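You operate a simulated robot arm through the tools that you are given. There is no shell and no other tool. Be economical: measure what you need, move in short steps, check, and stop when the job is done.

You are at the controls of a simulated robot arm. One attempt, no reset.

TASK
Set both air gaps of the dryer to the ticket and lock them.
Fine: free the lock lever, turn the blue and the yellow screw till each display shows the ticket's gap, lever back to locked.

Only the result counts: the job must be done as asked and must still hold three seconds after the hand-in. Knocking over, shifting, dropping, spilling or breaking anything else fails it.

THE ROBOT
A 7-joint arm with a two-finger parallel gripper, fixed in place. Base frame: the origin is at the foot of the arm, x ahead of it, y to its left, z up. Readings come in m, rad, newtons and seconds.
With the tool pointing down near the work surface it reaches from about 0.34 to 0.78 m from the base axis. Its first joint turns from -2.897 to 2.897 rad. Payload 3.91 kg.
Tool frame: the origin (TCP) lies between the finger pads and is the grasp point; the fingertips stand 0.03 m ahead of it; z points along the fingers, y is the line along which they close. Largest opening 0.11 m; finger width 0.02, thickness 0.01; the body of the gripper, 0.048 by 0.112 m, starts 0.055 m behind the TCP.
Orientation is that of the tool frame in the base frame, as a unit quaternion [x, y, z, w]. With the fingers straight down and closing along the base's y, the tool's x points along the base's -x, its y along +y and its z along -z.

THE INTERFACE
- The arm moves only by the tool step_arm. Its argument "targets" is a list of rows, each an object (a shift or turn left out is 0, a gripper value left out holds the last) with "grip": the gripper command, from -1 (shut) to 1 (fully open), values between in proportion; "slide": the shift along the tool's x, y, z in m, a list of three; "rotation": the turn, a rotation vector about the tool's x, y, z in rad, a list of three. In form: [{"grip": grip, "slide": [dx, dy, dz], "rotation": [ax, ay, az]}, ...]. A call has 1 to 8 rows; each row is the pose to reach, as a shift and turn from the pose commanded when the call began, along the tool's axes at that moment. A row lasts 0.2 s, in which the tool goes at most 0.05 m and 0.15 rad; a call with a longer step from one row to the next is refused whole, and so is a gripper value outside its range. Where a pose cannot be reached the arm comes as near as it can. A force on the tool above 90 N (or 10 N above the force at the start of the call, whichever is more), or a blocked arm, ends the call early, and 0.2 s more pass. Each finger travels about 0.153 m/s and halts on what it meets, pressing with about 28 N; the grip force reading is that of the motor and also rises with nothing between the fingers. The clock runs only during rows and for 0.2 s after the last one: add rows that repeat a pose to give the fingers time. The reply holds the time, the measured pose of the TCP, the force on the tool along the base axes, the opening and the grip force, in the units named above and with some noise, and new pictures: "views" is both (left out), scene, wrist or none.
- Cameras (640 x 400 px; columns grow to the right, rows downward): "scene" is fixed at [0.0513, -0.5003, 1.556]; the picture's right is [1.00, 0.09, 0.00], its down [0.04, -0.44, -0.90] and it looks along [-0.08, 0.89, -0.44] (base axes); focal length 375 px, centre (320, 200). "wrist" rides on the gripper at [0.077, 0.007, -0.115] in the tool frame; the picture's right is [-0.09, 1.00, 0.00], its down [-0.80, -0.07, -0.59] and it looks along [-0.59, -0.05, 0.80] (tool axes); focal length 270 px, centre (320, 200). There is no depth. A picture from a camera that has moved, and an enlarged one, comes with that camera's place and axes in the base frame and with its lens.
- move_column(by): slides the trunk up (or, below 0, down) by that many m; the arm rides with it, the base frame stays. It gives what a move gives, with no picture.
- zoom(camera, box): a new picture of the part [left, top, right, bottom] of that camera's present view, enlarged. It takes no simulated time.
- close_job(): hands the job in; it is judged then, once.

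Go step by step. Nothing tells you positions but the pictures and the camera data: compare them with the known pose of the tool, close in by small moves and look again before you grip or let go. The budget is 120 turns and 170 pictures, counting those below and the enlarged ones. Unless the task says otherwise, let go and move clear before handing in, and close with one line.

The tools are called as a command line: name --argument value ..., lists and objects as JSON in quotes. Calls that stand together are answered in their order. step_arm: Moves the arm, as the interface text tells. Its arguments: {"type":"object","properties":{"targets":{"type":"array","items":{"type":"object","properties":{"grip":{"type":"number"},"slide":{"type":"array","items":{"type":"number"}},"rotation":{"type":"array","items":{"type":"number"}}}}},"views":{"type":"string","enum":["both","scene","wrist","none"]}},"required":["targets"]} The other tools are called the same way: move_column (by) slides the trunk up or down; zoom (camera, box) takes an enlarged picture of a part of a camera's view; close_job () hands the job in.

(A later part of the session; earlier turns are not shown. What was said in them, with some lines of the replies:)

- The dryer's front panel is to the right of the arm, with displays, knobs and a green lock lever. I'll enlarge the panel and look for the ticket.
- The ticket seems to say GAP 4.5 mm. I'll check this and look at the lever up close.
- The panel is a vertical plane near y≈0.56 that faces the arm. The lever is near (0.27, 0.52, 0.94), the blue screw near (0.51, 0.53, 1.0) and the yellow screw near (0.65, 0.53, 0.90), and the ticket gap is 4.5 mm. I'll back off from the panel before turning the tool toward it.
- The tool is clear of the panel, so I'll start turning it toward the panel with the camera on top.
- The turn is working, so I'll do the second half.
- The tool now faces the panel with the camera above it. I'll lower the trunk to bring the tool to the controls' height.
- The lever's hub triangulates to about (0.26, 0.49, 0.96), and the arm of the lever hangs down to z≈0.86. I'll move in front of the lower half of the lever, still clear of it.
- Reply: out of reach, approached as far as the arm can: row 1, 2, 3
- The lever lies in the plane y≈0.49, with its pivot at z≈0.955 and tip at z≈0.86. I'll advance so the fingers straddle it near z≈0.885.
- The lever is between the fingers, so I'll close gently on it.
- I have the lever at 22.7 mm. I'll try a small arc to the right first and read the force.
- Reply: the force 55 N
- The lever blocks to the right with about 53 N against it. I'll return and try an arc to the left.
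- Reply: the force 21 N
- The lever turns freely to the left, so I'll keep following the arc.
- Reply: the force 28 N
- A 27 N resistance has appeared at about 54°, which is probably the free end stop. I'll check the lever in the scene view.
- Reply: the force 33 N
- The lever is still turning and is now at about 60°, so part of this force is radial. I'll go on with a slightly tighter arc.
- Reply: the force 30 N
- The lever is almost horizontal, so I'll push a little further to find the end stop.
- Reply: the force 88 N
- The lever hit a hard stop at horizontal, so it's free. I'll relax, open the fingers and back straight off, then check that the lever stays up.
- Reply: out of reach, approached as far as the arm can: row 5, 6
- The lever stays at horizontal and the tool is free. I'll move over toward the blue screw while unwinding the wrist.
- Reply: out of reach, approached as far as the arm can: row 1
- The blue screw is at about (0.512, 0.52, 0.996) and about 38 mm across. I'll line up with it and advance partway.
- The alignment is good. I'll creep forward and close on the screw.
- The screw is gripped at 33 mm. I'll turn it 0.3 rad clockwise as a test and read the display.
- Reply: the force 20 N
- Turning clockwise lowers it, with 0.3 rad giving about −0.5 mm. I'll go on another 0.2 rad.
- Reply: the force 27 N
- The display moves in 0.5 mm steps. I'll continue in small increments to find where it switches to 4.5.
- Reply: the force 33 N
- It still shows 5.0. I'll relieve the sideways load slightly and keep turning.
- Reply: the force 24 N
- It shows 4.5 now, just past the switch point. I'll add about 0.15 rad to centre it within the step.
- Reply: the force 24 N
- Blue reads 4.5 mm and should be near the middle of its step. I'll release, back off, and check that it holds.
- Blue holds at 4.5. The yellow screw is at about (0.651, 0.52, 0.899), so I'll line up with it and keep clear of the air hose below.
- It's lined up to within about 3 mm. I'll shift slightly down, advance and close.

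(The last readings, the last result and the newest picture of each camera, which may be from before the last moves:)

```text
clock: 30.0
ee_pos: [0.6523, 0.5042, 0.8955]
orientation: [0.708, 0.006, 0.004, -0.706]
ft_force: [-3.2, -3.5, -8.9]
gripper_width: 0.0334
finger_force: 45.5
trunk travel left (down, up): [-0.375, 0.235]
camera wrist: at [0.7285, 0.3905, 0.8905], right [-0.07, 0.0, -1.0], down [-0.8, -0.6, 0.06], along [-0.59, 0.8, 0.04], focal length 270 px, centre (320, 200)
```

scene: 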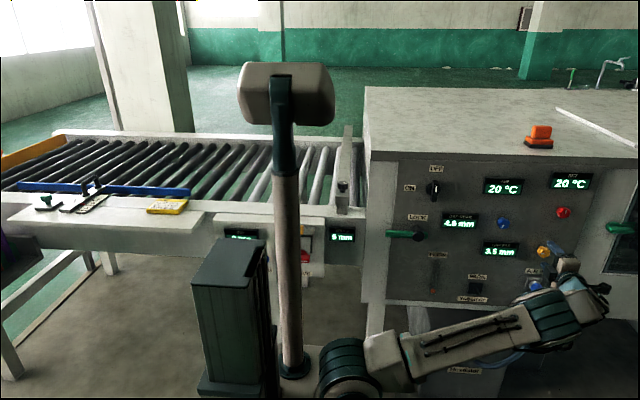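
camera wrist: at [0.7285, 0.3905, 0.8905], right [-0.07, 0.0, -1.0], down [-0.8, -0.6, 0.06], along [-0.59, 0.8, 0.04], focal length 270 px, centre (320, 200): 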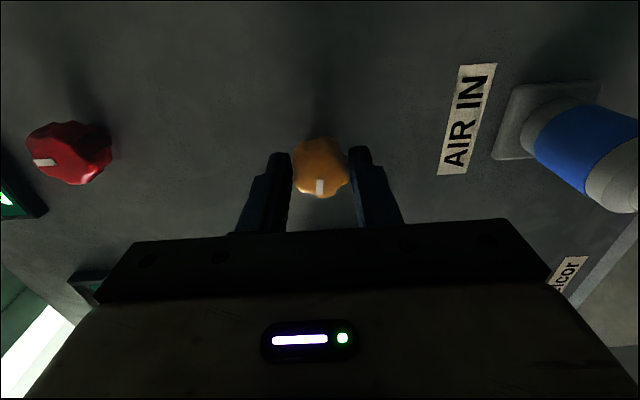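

The yellow screw is gripped. I'll turn it 0.45 rad counter-clockwise and read the display.

step_arm --targets '[{"rotation": [0, 0, -0.15]}, {"rotation": [0, 0, -0.3]}, {"rotation": [0, 0, -0.45]}, {"rotation": [0, 0, -0.45]}]' --views "none"

zoom --camera "scene" --box '[430, 200, 590, 300]'

```text
clock: 31.0
ee_pos: [0.6514, 0.5042, 0.8951]
orientation: [0.688, 0.164, 0.164, -0.687]
ft_force: [-6.7, -2.9, -9.4]
gripper_width: 0.0336
finger_force: 45.3
trunk travel left (down, up): [-0.375, 0.235]
```

```text
4.00 times, centred on (510, 250) of scene
camera zoom: at [0.0513, -0.5003, 1.556], right [1.0, 0.09, 0.0], down [0.04, -0.44, -0.9], along [-0.08, 0.89, -0.44], focal length 1502 px, centre (-440, 0)
```

zoom: 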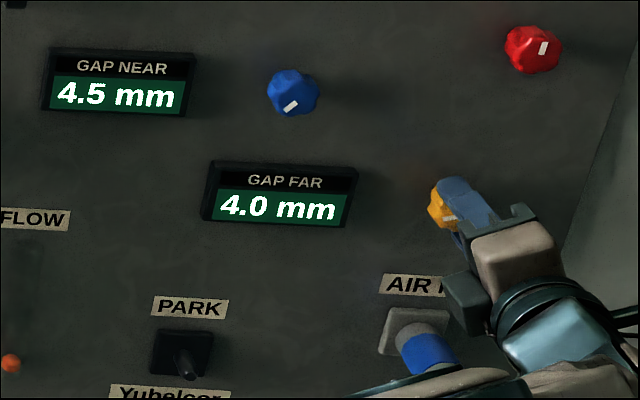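

Counter-clockwise raises it, and it now shows 4.0. I'll turn it the rest of the way to 0.9 rad in two parts to bracket the switch point.

step_arm --targets '[{"rotation": [0, 0, -0.1]}, {"rotation": [0, 0, -0.2]}, {"rotation": [0, 0, -0.2]}]' --views "none"

zoom --camera "scene" --box '[430, 200, 590, 300]'

step_arm --targets '[{"rotation": [0, 0, -0.13]}, {"rotation": [0, 0, -0.25]}, {"rotation": [0, 0, -0.25]}]' --views "none"

zoom --camera "scene" --box '[430, 200, 590, 300]'

```text
clock: 31.8
ee_pos: [0.6523, 0.504, 0.8958]
orientation: [-0.668, -0.233, -0.231, 0.668]
ft_force: [-10.5, -4.4, -10.5]
gripper_width: 0.0336
finger_force: 44.7
trunk travel left (down, up): [-0.375, 0.235]
```

```text
4.00 times, centred on (510, 250) of scene
camera zoom: at [0.0513, -0.5003, 1.556], right [1.0, 0.09, 0.0], down [0.04, -0.44, -0.9], along [-0.08, 0.89, -0.44], focal length 1502 px, centre (-440, 0)
```

zoom: 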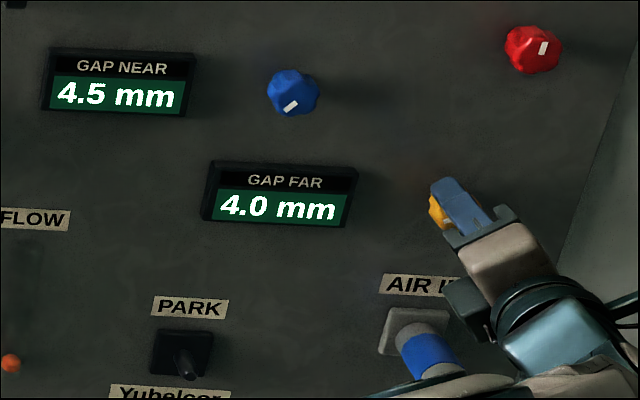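

```text
clock: 32.6
ee_pos: [0.6508, 0.5033, 0.8969]
orientation: [0.634, 0.314, 0.312, -0.634]
ft_force: [-14.6, -7.1, -9.7]
gripper_width: 0.0335
finger_force: 45.3
trunk travel left (down, up): [-0.375, 0.235]
```

```text
4.00 times, centred on (510, 250) of scene
camera zoom: at [0.0513, -0.5003, 1.556], right [1.0, 0.09, 0.0], down [0.04, -0.44, -0.9], along [-0.08, 0.89, -0.44], focal length 1502 px, centre (-440, 0)
```

zoom: 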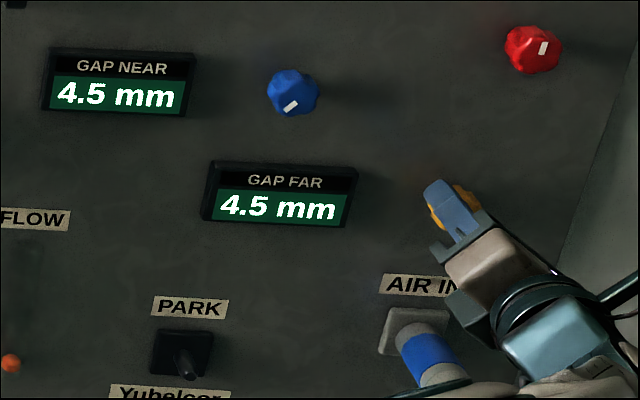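

Both displays show 4.5. I'll add 0.04 rad for margin, release, back off and check both.

step_arm --targets '[{"rotation": [0, 0, -0.04]}, {"rotation": [0, 0, -0.04], "grip": 0.0}, {"rotation": [0, 0, -0.04], "grip": 0.3}, {"slide": [0, 0, -0.03], "rotation": [0, 0, -0.04]}, {"slide": [0, 0, -0.07], "rotation": [0, 0, -0.04]}, {"slide": [0.03, 0, -0.085], "rotation": [0, 0, -0.04]}]' --views "scene"

zoom --camera "scene" --box '[380, 200, 580, 300]'

```text
clock: 34.0
ee_pos: [0.6704, 0.4186, 0.9212]
orientation: [0.628, 0.325, 0.326, -0.627]
ft_force: [1.0, -0.3, -0.7]
gripper_width: 0.0716
finger_force: 0.0
trunk travel left (down, up): [-0.375, 0.235]
```

scene: 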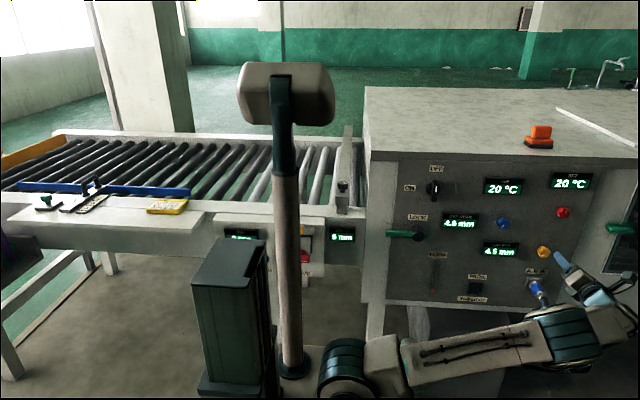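

```text
3.20 times, centred on (480, 250) of scene
camera zoom: at [0.0513, -0.5003, 1.556], right [1.0, 0.09, 0.0], down [0.04, -0.44, -0.9], along [-0.08, 0.89, -0.44], focal length 1201 px, centre (-192, 40)
```

zoom: 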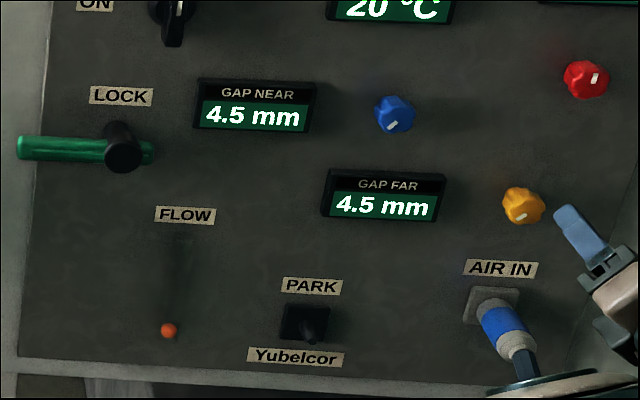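

Both gaps read 4.5 and hold. I'll travel back toward the lever, turning the wrist to match its horizontal pose.

step_arm --targets '[{"slide": [-0.0205, -0.0345, 0], "rotation": [0, 0, 0.11]}, {"slide": [-0.041, -0.069, 0], "rotation": [0, 0, 0.22]}, {"slide": [-0.0615, -0.1035, 0], "rotation": [0, 0, 0.33]}, {"slide": [-0.082, -0.138, 0], "rotation": [0, 0, 0.44]}, {"slide": [-0.1025, -0.1725, 0], "rotation": [0, 0, 0.55]}, {"slide": [-0.123, -0.207, 0], "rotation": [0, 0, 0.66]}, {"slide": [-0.1435, -0.2415, 0], "rotation": [0, 0, 0.77]}, {"slide": [-0.1638, -0.276, 0], "rotation": [0, 0, 0.88]}]'

```text
clock: 35.8
ee_pos: [0.3504, 0.4206, 0.9474]
orientation: [-0.706, -0.027, -0.027, 0.707]
ft_force: [0.7, -0.9, 0.1]
gripper_width: 0.0713
finger_force: 0.1
trunk travel left (down, up): [-0.375, 0.235]
camera wrist: at [0.4267, 0.3069, 0.9471], right [-0.01, 0.0, -1.0], down [-0.8, -0.59, 0.01], along [-0.59, 0.8, 0.01], focal length 270 px, centre (320, 200)
```

scene: 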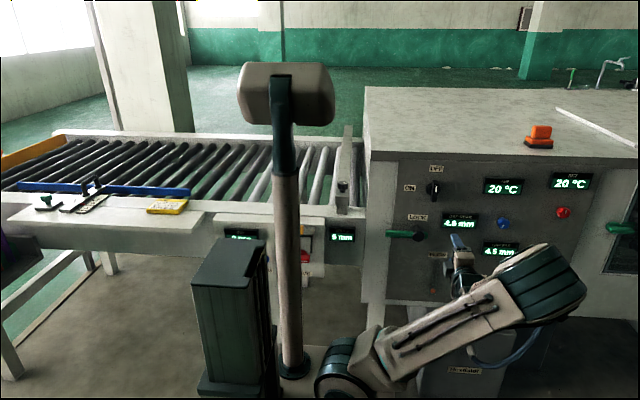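
wrist: 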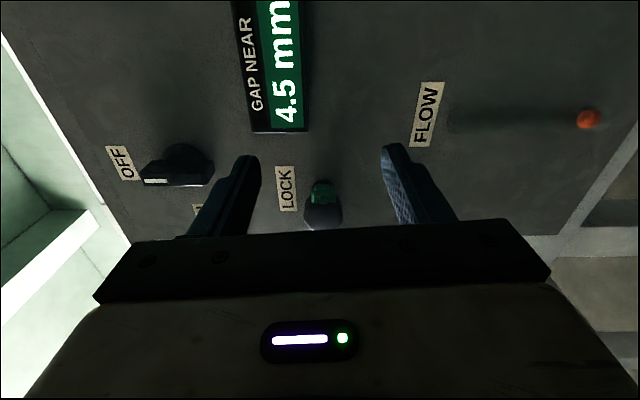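

I'll come in to the lever along the same path I left by, and straddle it again.

step_arm --targets '[{"slide": [-0.04, 0, 0.005]}, {"slide": [-0.08, 0, 0.012]}, {"slide": [-0.12, 0, 0.02]}, {"slide": [-0.135, 0, 0.04]}, {"slide": [-0.144, 0, 0.06]}, {"slide": [-0.144, 0, 0.06]}]'

```text
clock: 37.2
ee_pos: [0.2074, 0.4772, 0.9358]
orientation: [-0.706, -0.028, -0.028, 0.707]
ft_force: [-0.2, 0.1, 0.4]
gripper_width: 0.0714
finger_force: 0.1
trunk travel left (down, up): [-0.375, 0.235]
camera wrist: at [0.2842, 0.364, 0.9359], right [-0.01, 0.0, -1.0], down [-0.8, -0.59, 0.01], along [-0.59, 0.8, 0.01], focal length 270 px, centre (320, 200)
```

scene: 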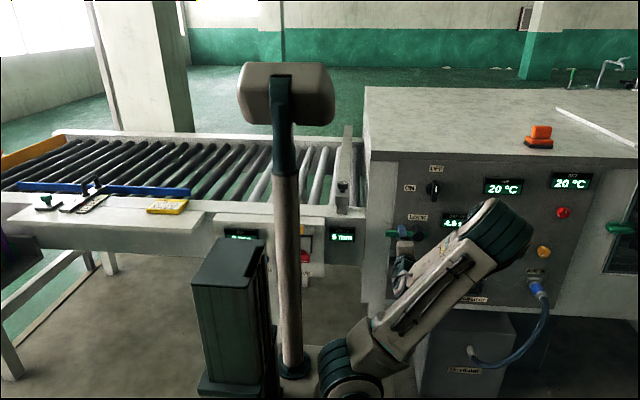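
wrist: 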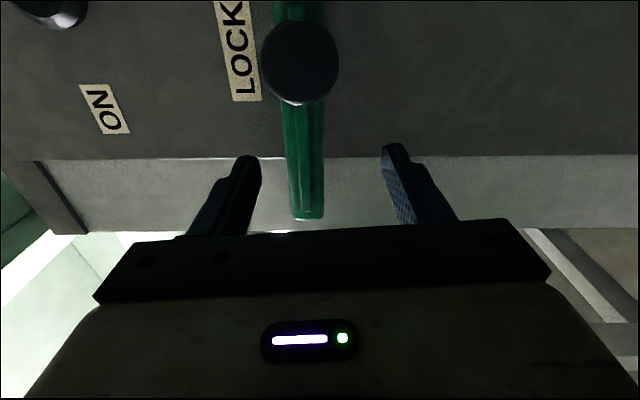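

The lever is between the fingers, about 9 mm high of centre. I'll shift up and grip.

step_arm --targets '[{"slide": [0, -0.01, 0.003]}, {"slide": [0, -0.01, 0.003], "grip": -0.3}, {"slide": [0, -0.01, 0.003], "grip": -0.9}, {"slide": [0, -0.01, 0.003], "grip": -0.9}]' --views "wrist"

```text
clock: 38.2
ee_pos: [0.2073, 0.4798, 0.9434]
orientation: [0.708, 0.025, 0.026, -0.705]
ft_force: [1.2, -1.8, -15.0]
gripper_width: 0.0238
finger_force: 44.7
trunk travel left (down, up): [-0.375, 0.235]
camera wrist: at [0.284, 0.3667, 0.9438], right [-0.01, -0.01, -1.0], down [-0.8, -0.59, 0.02], along [-0.59, 0.8, 0.0], focal length 270 px, centre (320, 200)
```

wrist: 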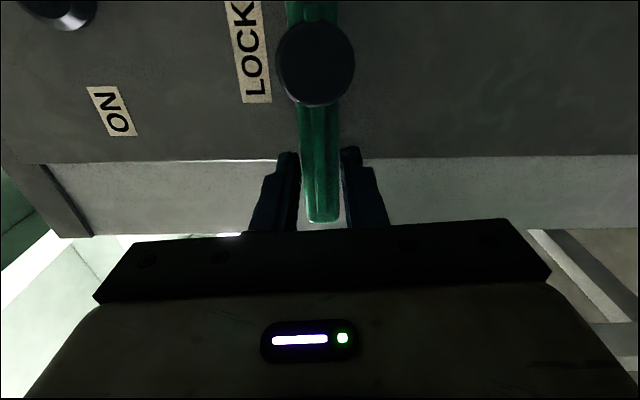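

It's gripped. I'll turn the lever back along the arc toward LOCK in two parts.

step_arm --targets '[{"slide": [0.0005, 0.0077, 0], "rotation": [0, 0, -0.14]}, {"slide": [0.0021, 0.0152, 0], "rotation": [0, 0, -0.28]}, {"slide": [0.0048, 0.0224, 0], "rotation": [0, 0, -0.42]}, {"slide": [0.0084, 0.0292, 0], "rotation": [0, 0, -0.56]}, {"slide": [0.0129, 0.0354, 0], "rotation": [0, 0, -0.7]}]' --views "wrist"

```text
clock: 39.4
ee_pos: [0.2226, 0.4803, 0.9087]
orientation: [0.656, 0.268, 0.267, -0.653]
ft_force: [-1.8, -24.1, -20.7]
gripper_width: 0.0229
finger_force: 44.9
trunk travel left (down, up): [-0.375, 0.235]
camera wrist: at [0.2813, 0.3673, 0.9596], right [0.63, 0.0, -0.77], down [-0.62, -0.6, -0.51], along [-0.46, 0.8, -0.38], focal length 270 px, centre (320, 200)
```

wrist: 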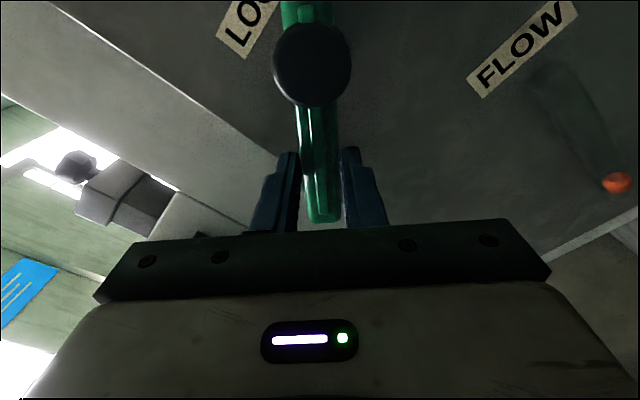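

It's halfway and smooth, so I'll continue down to the locked stop.

step_arm --targets '[{"slide": [0.0005, 0.0077, 0], "rotation": [0, 0, -0.14]}, {"slide": [0.0021, 0.0152, 0], "rotation": [0, 0, -0.28]}, {"slide": [0.0048, 0.0224, 0], "rotation": [0, 0, -0.42]}, {"slide": [0.0084, 0.0292, 0], "rotation": [0, 0, -0.56]}, {"slide": [0.0129, 0.0354, 0], "rotation": [0, 0, -0.7]}, {"slide": [0.017, 0.041, 0], "rotation": [0, 0, -0.82]}, {"slide": [0.017, 0.041, 0], "rotation": [0, 0, -0.82]}]' --views "both"

```text
clock: 41.0
ee_pos: [0.2609, 0.4808, 0.8939]
orientation: [0.492, 0.508, 0.505, -0.495]
ft_force: [-14.7, -15.3, -11.3]
gripper_width: 0.023
finger_force: 45.0
trunk travel left (down, up): [-0.375, 0.235]
camera wrist: at [0.2648, 0.3676, 0.9717], right [1.0, 0.01, -0.06], down [-0.05, -0.59, -0.8], along [-0.04, 0.8, -0.59], focal length 270 px, centre (320, 200)
```

scene: 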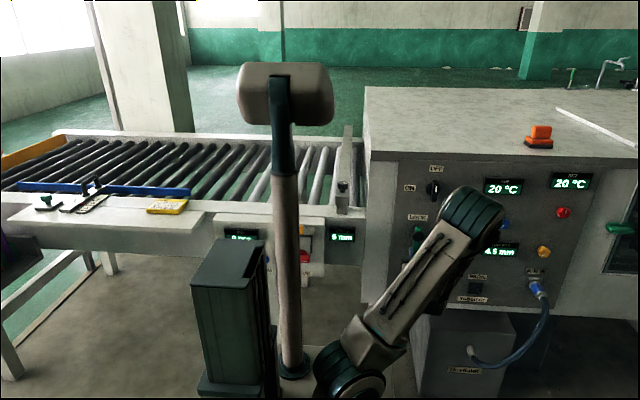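
wrist: 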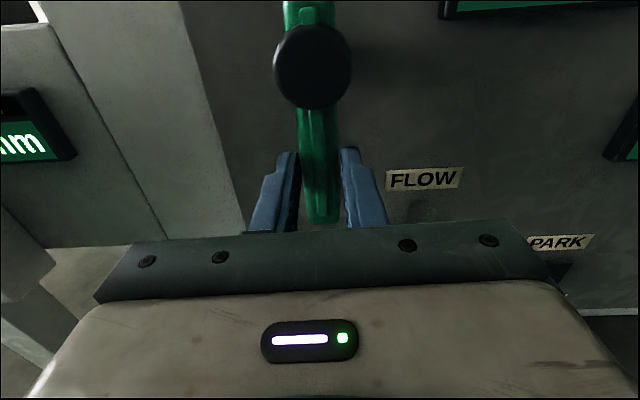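

The lever is vertical again and resting against its stop. I'll give it one more short push to the right, then release and back off.

step_arm --targets '[{"slide": [0, 0.006, 0]}, {"slide": [0, 0.006, 0]}]' --views "none"

step_arm --targets '[{"slide": [0, -0.007, 0]}, {"slide": [0, -0.007, 0], "grip": 0.0}, {"slide": [0, -0.007, 0], "grip": 0.2}, {"slide": [0, -0.007, -0.03]}, {"slide": [-0.01, -0.005, -0.065]}, {"slide": [-0.01, -0.005, -0.065]}]' --views "wrist"

zoom --camera "scene" --box '[380, 190, 580, 300]'

```text
clock: 41.6
ee_pos: [0.2603, 0.481, 0.8941]
orientation: [0.49, 0.51, 0.502, -0.498]
ft_force: [-43.0, -14.0, -12.8]
gripper_width: 0.0228
finger_force: 45.2
trunk travel left (down, up): [-0.375, 0.235]
```

```text
clock: 43.0
ee_pos: [0.2638, 0.4156, 0.8828]
orientation: [0.493, 0.507, 0.506, -0.493]
ft_force: [0.7, 0.0, 0.1]
gripper_width: 0.0661
finger_force: 0.1
trunk travel left (down, up): [-0.375, 0.235]
camera wrist: at [0.2679, 0.3021, 0.9612], right [1.0, 0.0, -0.06], down [-0.05, -0.59, -0.8], along [-0.04, 0.8, -0.59], focal length 270 px, centre (320, 200)
```

wrist: 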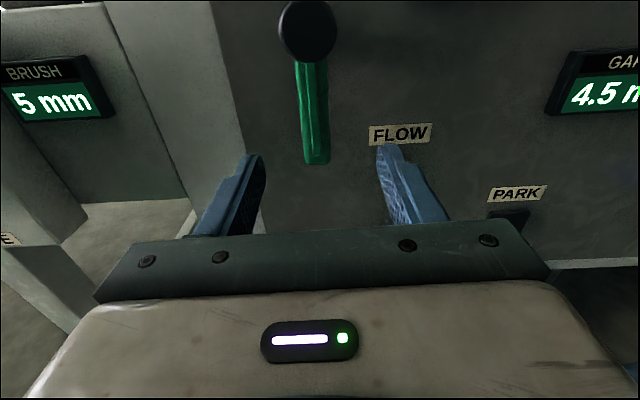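

```text
3.20 times, centred on (480, 245) of scene
camera zoom: at [0.0513, -0.5003, 1.556], right [1.0, 0.09, 0.0], down [0.04, -0.44, -0.9], along [-0.08, 0.89, -0.44], focal length 1201 px, centre (-192, 56)
```

zoom: 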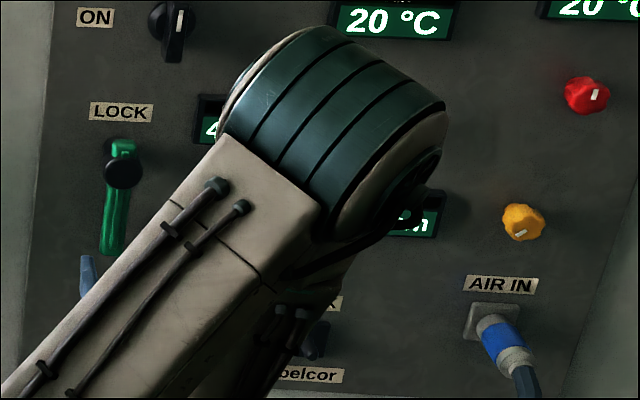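

The lever is back in its original locked position. I'll move clear and do a final check of both displays.

step_arm --targets '[{"slide": [0, 0.04, 0]}, {"slide": [0, 0.08, 0]}, {"slide": [0.0, 0.12, -0.01]}, {"slide": [0.0, 0.16, -0.02]}, {"slide": [0.0, 0.2, -0.04]}, {"slide": [0.0, 0.24, -0.06]}, {"slide": [0.0, 0.28, -0.08]}, {"slide": [0.0, 0.32, -0.1]}]' --views "scene"

zoom --camera "scene" --box '[380, 170, 600, 300]'

```text
clock: 44.8
ee_pos: [0.5865, 0.3166, 0.8929]
orientation: [0.493, 0.507, 0.505, -0.494]
ft_force: [-0.5, -0.6, 0.5]
gripper_width: 0.066
finger_force: 0.0
trunk travel left (down, up): [-0.375, 0.235]
```

scene: 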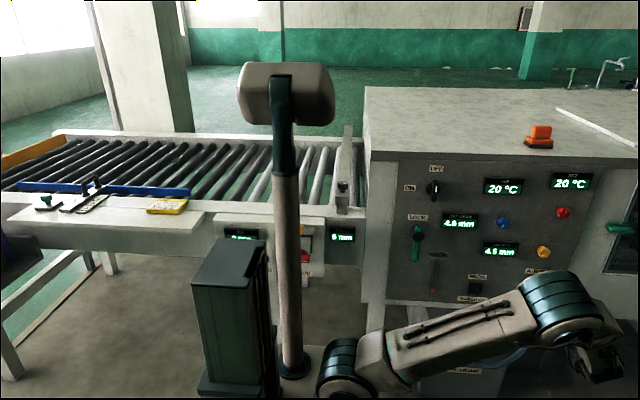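

```text
2.91 times, centred on (490, 235) of scene
camera zoom: at [0.0513, -0.5003, 1.556], right [1.0, 0.09, 0.0], down [0.04, -0.44, -0.9], along [-0.08, 0.89, -0.44], focal length 1092 px, centre (-174, 98)
```

zoom: 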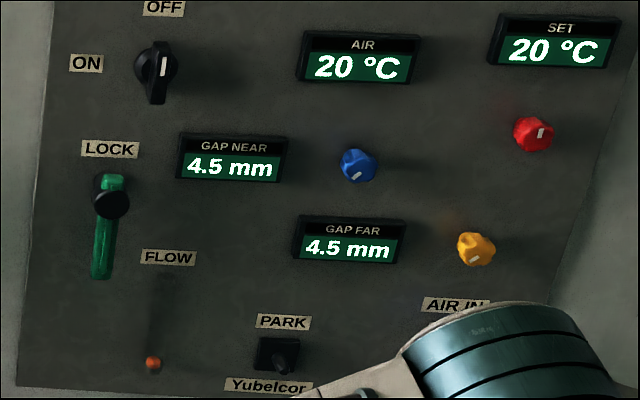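

Both displays read 4.5 mm, the lever is back at LOCK, everything else looks unchanged and the arm is clear. I'll hand the job in.

close_job

```text
The job is handed in.
```

Both gaps, near and far, are set to the ticket's 4.5 mm, the lock lever is back in its locked position, and the job is handed in.
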